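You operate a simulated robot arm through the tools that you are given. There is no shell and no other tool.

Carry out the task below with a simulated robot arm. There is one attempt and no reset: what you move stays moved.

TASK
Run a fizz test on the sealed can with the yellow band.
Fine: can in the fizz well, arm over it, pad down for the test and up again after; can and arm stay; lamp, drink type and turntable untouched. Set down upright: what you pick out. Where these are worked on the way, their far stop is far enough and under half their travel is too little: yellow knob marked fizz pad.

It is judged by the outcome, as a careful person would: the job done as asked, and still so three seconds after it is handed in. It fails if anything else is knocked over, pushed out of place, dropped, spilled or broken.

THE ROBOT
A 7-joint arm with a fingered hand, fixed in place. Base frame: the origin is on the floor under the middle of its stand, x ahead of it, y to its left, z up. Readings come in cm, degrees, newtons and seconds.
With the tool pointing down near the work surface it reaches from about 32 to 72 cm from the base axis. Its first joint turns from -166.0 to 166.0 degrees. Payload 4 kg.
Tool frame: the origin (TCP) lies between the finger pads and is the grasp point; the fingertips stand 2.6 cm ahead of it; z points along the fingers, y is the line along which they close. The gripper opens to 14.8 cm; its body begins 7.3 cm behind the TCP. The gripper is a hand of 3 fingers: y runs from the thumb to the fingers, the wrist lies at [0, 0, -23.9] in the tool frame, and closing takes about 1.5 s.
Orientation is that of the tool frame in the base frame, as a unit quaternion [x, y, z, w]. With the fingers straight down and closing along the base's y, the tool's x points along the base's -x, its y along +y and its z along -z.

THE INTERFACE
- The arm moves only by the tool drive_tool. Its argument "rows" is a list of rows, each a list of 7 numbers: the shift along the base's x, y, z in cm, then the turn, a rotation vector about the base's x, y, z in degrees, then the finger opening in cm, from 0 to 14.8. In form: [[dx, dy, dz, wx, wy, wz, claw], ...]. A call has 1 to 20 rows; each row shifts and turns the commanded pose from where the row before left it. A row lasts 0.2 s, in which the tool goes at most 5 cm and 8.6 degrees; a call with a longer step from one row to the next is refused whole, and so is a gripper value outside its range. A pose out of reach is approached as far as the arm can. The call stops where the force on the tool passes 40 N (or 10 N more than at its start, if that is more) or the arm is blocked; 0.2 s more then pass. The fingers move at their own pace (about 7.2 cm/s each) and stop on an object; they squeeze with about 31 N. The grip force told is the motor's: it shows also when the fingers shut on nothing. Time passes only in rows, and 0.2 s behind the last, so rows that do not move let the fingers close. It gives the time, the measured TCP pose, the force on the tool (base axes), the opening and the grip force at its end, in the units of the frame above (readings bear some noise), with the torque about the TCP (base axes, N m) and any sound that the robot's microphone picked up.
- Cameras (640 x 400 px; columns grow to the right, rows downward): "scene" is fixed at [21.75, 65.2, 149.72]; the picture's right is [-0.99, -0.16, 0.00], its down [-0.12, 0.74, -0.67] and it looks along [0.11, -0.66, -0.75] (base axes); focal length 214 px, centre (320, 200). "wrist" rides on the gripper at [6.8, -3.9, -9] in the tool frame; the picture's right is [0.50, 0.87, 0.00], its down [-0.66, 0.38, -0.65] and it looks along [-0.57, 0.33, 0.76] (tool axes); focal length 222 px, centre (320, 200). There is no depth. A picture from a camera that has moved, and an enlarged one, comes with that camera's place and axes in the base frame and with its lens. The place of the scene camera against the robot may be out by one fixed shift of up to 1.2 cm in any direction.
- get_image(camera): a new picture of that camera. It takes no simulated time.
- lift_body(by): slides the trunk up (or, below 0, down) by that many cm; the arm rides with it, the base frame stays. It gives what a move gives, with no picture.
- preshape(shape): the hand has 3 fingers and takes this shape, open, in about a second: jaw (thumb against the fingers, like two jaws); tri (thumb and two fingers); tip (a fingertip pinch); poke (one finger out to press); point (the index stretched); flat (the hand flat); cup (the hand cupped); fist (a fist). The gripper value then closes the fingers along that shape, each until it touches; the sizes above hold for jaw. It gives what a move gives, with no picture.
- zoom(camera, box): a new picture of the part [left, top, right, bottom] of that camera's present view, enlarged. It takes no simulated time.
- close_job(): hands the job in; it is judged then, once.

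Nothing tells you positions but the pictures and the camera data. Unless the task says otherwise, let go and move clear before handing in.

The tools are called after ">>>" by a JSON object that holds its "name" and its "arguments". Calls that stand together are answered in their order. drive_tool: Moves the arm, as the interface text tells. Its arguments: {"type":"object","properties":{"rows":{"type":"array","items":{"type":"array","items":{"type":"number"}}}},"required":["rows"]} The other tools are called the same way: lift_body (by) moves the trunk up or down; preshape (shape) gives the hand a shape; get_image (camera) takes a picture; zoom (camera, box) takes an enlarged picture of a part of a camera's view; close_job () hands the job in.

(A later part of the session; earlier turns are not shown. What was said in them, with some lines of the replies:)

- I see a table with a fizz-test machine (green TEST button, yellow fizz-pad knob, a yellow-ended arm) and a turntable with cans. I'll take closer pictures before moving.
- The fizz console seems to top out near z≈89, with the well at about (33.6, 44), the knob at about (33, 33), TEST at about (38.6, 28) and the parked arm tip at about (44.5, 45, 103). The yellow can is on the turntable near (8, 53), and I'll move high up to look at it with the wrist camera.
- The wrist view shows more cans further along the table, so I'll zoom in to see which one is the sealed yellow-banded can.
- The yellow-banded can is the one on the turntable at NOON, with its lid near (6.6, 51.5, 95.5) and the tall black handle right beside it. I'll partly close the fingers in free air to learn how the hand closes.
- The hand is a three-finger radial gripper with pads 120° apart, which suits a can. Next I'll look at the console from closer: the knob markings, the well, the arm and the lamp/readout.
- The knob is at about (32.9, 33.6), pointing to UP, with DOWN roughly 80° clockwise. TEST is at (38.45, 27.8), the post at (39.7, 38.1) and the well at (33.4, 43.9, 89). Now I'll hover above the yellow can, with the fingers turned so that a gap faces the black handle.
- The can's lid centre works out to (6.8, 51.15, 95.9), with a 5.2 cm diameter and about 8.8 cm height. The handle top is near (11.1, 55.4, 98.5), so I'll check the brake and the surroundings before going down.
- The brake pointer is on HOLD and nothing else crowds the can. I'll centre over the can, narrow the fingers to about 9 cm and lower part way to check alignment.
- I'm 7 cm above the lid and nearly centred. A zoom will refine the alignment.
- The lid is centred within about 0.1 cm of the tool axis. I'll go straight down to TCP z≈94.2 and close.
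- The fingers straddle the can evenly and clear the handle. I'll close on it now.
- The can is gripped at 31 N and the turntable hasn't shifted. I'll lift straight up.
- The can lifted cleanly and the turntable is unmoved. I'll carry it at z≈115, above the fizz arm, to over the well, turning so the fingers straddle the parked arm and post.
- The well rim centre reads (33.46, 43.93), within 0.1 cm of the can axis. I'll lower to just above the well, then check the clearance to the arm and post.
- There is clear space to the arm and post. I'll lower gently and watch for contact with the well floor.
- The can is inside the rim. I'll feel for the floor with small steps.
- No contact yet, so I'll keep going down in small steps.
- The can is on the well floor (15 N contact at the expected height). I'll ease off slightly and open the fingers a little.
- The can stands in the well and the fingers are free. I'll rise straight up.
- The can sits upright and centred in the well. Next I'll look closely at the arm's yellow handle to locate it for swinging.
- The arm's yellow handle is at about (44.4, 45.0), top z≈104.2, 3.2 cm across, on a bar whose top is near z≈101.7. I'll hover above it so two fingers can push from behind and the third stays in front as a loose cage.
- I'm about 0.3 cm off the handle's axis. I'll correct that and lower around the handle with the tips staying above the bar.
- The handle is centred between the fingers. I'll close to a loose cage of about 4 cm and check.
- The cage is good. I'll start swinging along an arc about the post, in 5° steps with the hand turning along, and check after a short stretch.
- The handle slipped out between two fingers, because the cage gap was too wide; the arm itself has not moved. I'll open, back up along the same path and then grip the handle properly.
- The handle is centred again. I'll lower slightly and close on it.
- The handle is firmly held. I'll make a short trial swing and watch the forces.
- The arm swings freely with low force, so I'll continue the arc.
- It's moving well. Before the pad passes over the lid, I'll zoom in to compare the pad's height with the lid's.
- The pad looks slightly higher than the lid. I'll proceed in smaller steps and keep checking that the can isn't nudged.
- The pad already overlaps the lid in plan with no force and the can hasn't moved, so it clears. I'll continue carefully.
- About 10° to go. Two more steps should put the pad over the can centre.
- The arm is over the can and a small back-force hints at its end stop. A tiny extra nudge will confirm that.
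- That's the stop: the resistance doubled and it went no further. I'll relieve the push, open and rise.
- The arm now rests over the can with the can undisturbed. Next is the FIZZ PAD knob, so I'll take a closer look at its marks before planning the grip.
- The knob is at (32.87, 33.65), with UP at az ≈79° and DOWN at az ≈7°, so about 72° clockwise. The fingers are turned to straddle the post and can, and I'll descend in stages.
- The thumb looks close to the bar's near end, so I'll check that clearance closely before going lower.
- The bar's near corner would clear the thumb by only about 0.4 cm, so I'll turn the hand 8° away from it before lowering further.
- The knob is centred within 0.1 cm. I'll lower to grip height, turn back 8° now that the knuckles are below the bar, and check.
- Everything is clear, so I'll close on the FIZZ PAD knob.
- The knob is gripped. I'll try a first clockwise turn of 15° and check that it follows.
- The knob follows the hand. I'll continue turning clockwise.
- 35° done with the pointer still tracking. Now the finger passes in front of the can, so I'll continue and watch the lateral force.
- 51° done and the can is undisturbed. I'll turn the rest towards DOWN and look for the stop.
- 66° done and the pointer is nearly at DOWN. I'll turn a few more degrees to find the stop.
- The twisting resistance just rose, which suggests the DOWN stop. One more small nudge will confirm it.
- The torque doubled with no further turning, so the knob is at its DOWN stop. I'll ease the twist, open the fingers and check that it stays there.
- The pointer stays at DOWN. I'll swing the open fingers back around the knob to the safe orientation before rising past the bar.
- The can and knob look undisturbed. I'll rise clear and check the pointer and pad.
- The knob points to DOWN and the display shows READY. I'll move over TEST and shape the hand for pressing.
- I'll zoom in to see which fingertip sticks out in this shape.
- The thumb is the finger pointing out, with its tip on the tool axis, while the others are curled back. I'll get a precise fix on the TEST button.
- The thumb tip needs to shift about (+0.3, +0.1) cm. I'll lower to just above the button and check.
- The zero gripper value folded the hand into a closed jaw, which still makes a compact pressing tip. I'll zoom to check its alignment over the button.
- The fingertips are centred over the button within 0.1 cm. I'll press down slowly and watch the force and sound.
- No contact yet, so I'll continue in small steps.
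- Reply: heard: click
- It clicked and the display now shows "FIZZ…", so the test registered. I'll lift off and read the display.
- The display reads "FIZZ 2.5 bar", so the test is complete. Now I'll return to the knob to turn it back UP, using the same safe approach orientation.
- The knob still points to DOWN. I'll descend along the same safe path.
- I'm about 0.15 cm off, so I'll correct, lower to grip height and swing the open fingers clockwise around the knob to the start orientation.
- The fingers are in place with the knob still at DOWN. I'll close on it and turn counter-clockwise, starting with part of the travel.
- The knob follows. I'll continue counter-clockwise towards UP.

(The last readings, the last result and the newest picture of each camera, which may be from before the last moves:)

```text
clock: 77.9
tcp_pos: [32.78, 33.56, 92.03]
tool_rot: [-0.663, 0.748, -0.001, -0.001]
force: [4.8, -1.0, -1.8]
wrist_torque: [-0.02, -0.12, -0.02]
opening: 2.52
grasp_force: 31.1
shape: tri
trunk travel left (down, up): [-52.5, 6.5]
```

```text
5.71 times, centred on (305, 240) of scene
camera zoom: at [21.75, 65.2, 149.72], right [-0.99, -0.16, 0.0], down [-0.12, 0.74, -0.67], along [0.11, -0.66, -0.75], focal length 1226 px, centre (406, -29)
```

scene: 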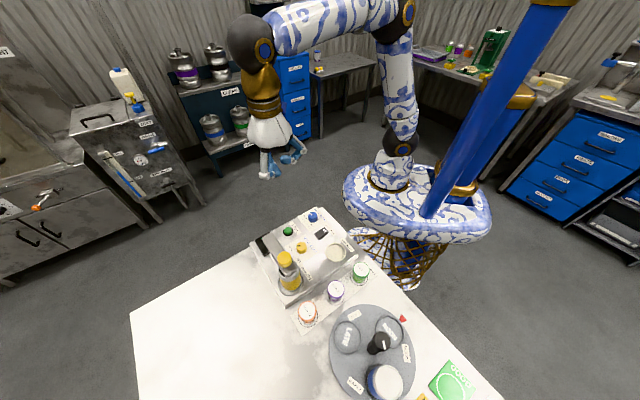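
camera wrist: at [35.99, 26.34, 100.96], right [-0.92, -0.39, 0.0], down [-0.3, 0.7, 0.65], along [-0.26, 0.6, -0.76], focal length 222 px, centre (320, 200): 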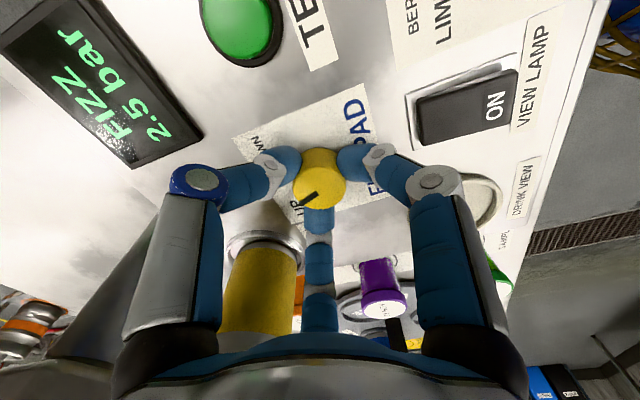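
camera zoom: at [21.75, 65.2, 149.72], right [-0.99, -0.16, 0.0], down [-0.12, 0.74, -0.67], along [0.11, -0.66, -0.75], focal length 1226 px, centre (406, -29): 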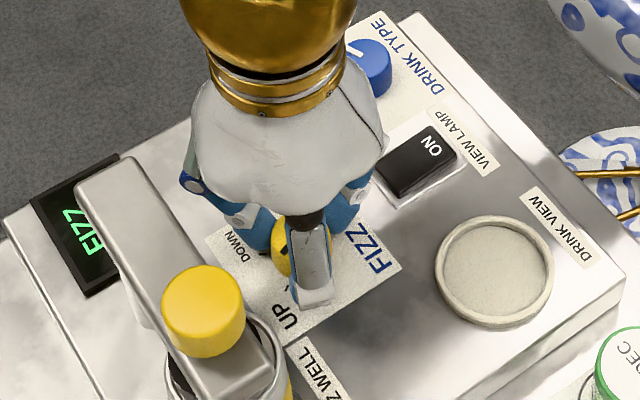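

55° back so far. I'll turn the remainder and look for the UP stop.

>>> {"name": "drive_tool", "arguments": {"rows": [[0, 0, 0, 0, 0, 4, 2], [0, 0, 0, 0, 0, 4, 2], [0, 0, 0, 0, 0, 4, 2], [0, 0, 0, 0, 0, 3, 2], [0, 0, 0, 0, 0, 0, 2]]}}

>>> {"name": "zoom", "arguments": {"camera": "wrist", "box": [240, 100, 400, 240]}}

>>> {"name": "zoom", "arguments": {"camera": "scene", "box": [270, 205, 340, 275]}}

```text
clock: 79.1
tcp_pos: [32.76, 33.43, 92.07]
tool_rot: [0.756, -0.655, -0.001, 0.0]
force: [4.3, 0.8, -0.9]
wrist_torque: [-0.03, -0.14, 0.02]
opening: 2.54
grasp_force: 30.6
shape: tri
trunk travel left (down, up): [-52.5, 6.5]
```

```text
2.86 times, centred on (320, 170) of wrist
camera zoom: at [37.76, 27.38, 100.96], right [-0.79, -0.62, 0.0], down [-0.47, 0.59, 0.65], along [-0.4, 0.51, -0.76], focal length 635 px, centre (320, 286)
```

zoom: 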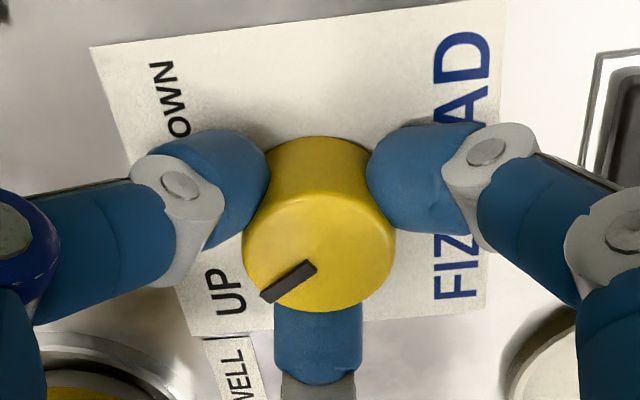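

```text
5.71 times, centred on (305, 240) of scene
camera zoom: at [21.75, 65.2, 149.72], right [-0.99, -0.16, 0.0], down [-0.12, 0.74, -0.67], along [0.11, -0.66, -0.75], focal length 1226 px, centre (406, -29)
```

zoom: 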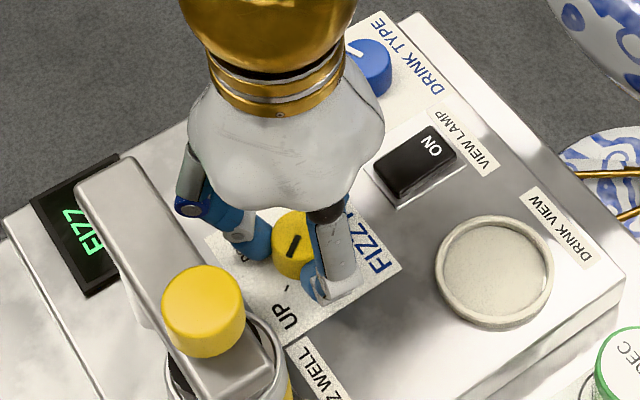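

A couple more degrees should bring it to its original UP position and stop.

>>> {"name": "drive_tool", "arguments": {"rows": [[0, 0, 0, 0, 0, 2, 2], [0, 0, 0, 0, 0, 1.5, 2], [0, 0, 0, 0, 0, 0, 2]]}}

>>> {"name": "zoom", "arguments": {"camera": "scene", "box": [270, 205, 340, 275]}}

```text
clock: 79.9
tcp_pos: [32.89, 33.49, 92.05]
tool_rot: [0.775, -0.631, -0.001, 0.001]
force: [3.5, -1.5, -6.2]
wrist_torque: [-0.01, -0.11, -0.11]
opening: 2.52
grasp_force: 30.9
shape: tri
trunk travel left (down, up): [-52.5, 6.5]
```

```text
5.71 times, centred on (305, 240) of scene
camera zoom: at [21.75, 65.2, 149.72], right [-0.99, -0.16, 0.0], down [-0.12, 0.74, -0.67], along [0.11, -0.66, -0.75], focal length 1226 px, centre (406, -29)
```

zoom: 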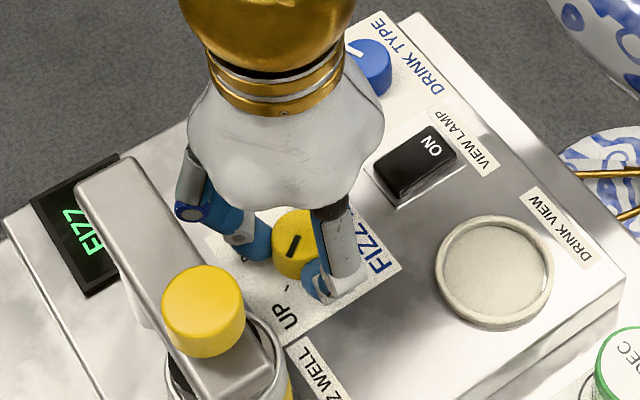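

The resistance has appeared at the UP stop. I'll ease off, open, turn to the safe orientation and rise.

>>> {"name": "drive_tool", "arguments": {"rows": [[0, 0, 0, 0, 0, -1, 2], [0, 0, 0, 0, 0, 0, 3], [0, 0, 0, 0, 0, 0, 4], [0, 0, 0, 0, 0, 0, 4.6], [0, 0, 0, 0, 0, 0, 4.6], [0, 0, 0, 0, 0, -5, 4.6], [0, 0, 0, 0, 0, -5, 4.6], [0, 0, 0, 0, 0, 0, 4.6]]}}

>>> {"name": "get_image", "arguments": {"camera": "wrist"}}

>>> {"name": "zoom", "arguments": {"camera": "scene", "box": [270, 205, 340, 275]}}

```text
clock: 81.7
tcp_pos: [32.8, 33.51, 92.04]
tool_rot: [0.711, -0.704, 0.0, -0.001]
force: [-0.5, -0.3, 0.1]
wrist_torque: [0.0, -0.02, -0.03]
opening: 4.41
grasp_force: 0.0
shape: jaw
trunk travel left (down, up): [-52.5, 6.5]
```

```text
taken
camera wrist: at [36.82, 26.81, 101.0], right [-0.86, -0.51, 0.0], down [-0.39, 0.65, 0.65], along [-0.33, 0.56, -0.76], focal length 222 px, centre (320, 200)
```

wrist: 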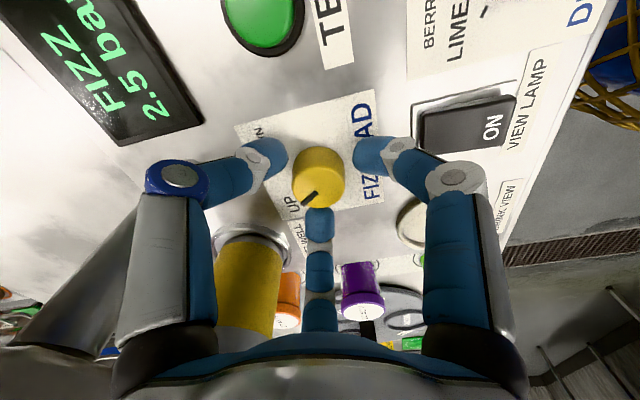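

```text
5.71 times, centred on (305, 240) of scene
camera zoom: at [21.75, 65.2, 149.72], right [-0.99, -0.16, 0.0], down [-0.12, 0.74, -0.67], along [0.11, -0.66, -0.75], focal length 1226 px, centre (406, -29)
```

zoom: 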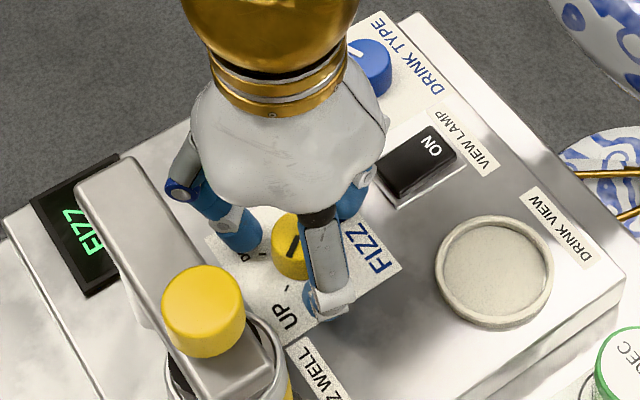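

The knob is back at UP and the fingers are free of it. I'll rise straight up and clear.

>>> {"name": "drive_tool", "arguments": {"rows": [[0, 0, 1, 0, 0, 0, 4.6], [0, 0, 2, 0, 0, 0, 4.6], [0, 0, 3, 0, 0, 0, 4.6], [0, 0, 3, 0, 0, 0, 4.6], [0, 0, 3, 0, 0, 0, 4.6], [0, 0, 3, 0, 0, 0, 4.6], [0, 0, 3, 0, 0, 0, 4.6], [0, 0, 4, 0, 0, 0, 4.6], [0, 0, 4, 0, 0, 0, 4.6], [-1, -2, 0, 0, 0, 0, 4.6], [-1, -2, 0, 0, 0, 0, 4.6], [0, 0, 0, 0, 0, 0, 4.6]]}}

>>> {"name": "get_image", "arguments": {"camera": "wrist"}}

>>> {"name": "get_image", "arguments": {"camera": "scene"}}

>>> {"name": "zoom", "arguments": {"camera": "scene", "box": [245, 205, 345, 295]}}

>>> {"name": "zoom", "arguments": {"camera": "scene", "box": [290, 280, 490, 400]}}

```text
clock: 84.3
tcp_pos: [30.78, 29.54, 117.94]
tool_rot: [0.711, -0.703, -0.001, 0.001]
force: [-0.2, -0.1, -0.6]
wrist_torque: [0.02, 0.01, 0.01]
opening: 4.4
grasp_force: 0.1
shape: jaw
trunk travel left (down, up): [-52.5, 6.5]
```

```text
taken
camera wrist: at [34.78, 22.78, 126.87], right [-0.86, -0.51, 0.0], down [-0.39, 0.65, 0.65], along [-0.33, 0.56, -0.76], focal length 222 px, centre (320, 200)
```

wrist: 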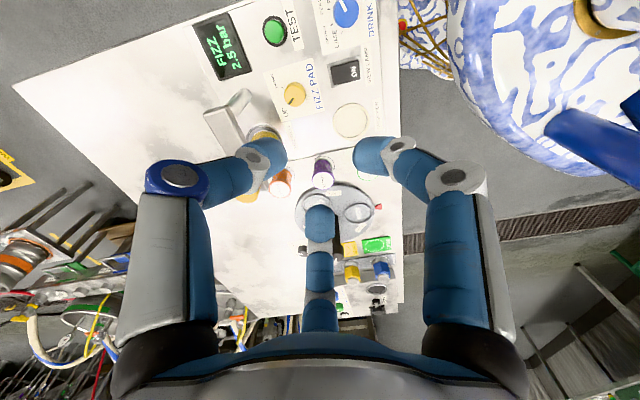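

```text
taken
```

scene: 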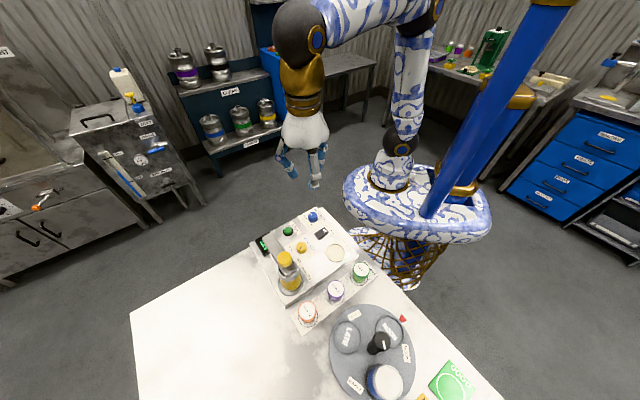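

```text
4.44 times, centred on (295, 250) of scene
camera zoom: at [21.75, 65.2, 149.72], right [-0.99, -0.16, 0.0], down [-0.12, 0.74, -0.67], along [0.11, -0.66, -0.75], focal length 953 px, centre (431, -22)
```

zoom: 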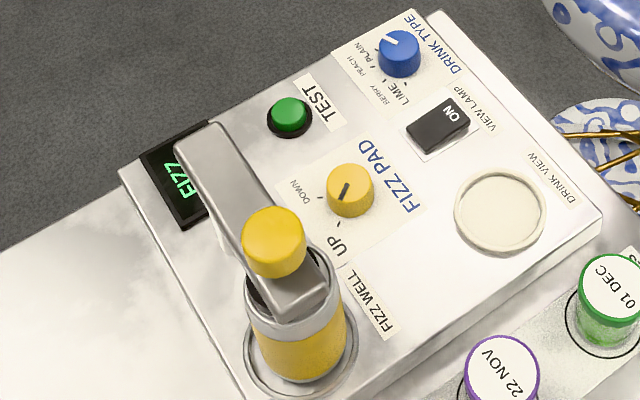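

```text
3.20 times, centred on (390, 340) of scene
camera zoom: at [21.75, 65.2, 149.72], right [-0.99, -0.16, 0.0], down [-0.12, 0.74, -0.67], along [0.11, -0.66, -0.75], focal length 686 px, centre (96, -248)
```

zoom: 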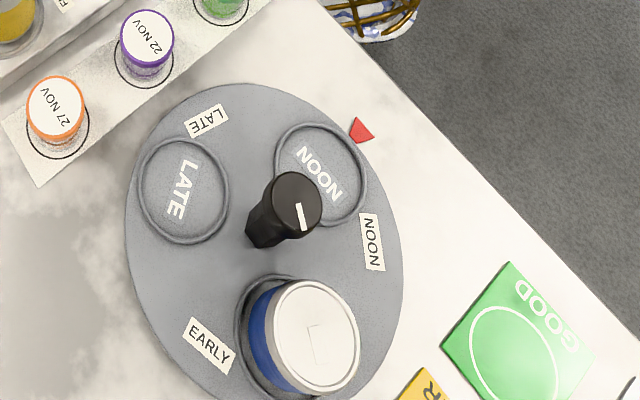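

The can stands in the well with the arm over it, the knob is back at UP and the display holds "FIZZ 2.5 bar". The turntable, lamp and drink type look unchanged and the hand is clear, so I'm handing in.

>>> {"name": "close_job", "arguments": {}}

```text
The job is handed in.
```

The fizz test on the sealed yellow-banded can is done, and the display reads "FIZZ 2.5 bar". I have handed the job in.

- **Can:** I lifted it from the NOON spot on the turntable and set it upright in the fizz well, where it stays.
- **Arm:** it is swung over the can to its stop and left there. My first try at swinging it slipped off the handle without moving the arm, so I gripped the handle instead.
- **Pad:** I turned the knob to its DOWN stop, pressed TEST (it clicked and the reading appeared), then turned it back to its UP stop.
- **Left alone:** the pictures show the view lamp still ON, the drink type still on PLAIN, and the turntable where it was. I saw nothing else moved or knocked over.
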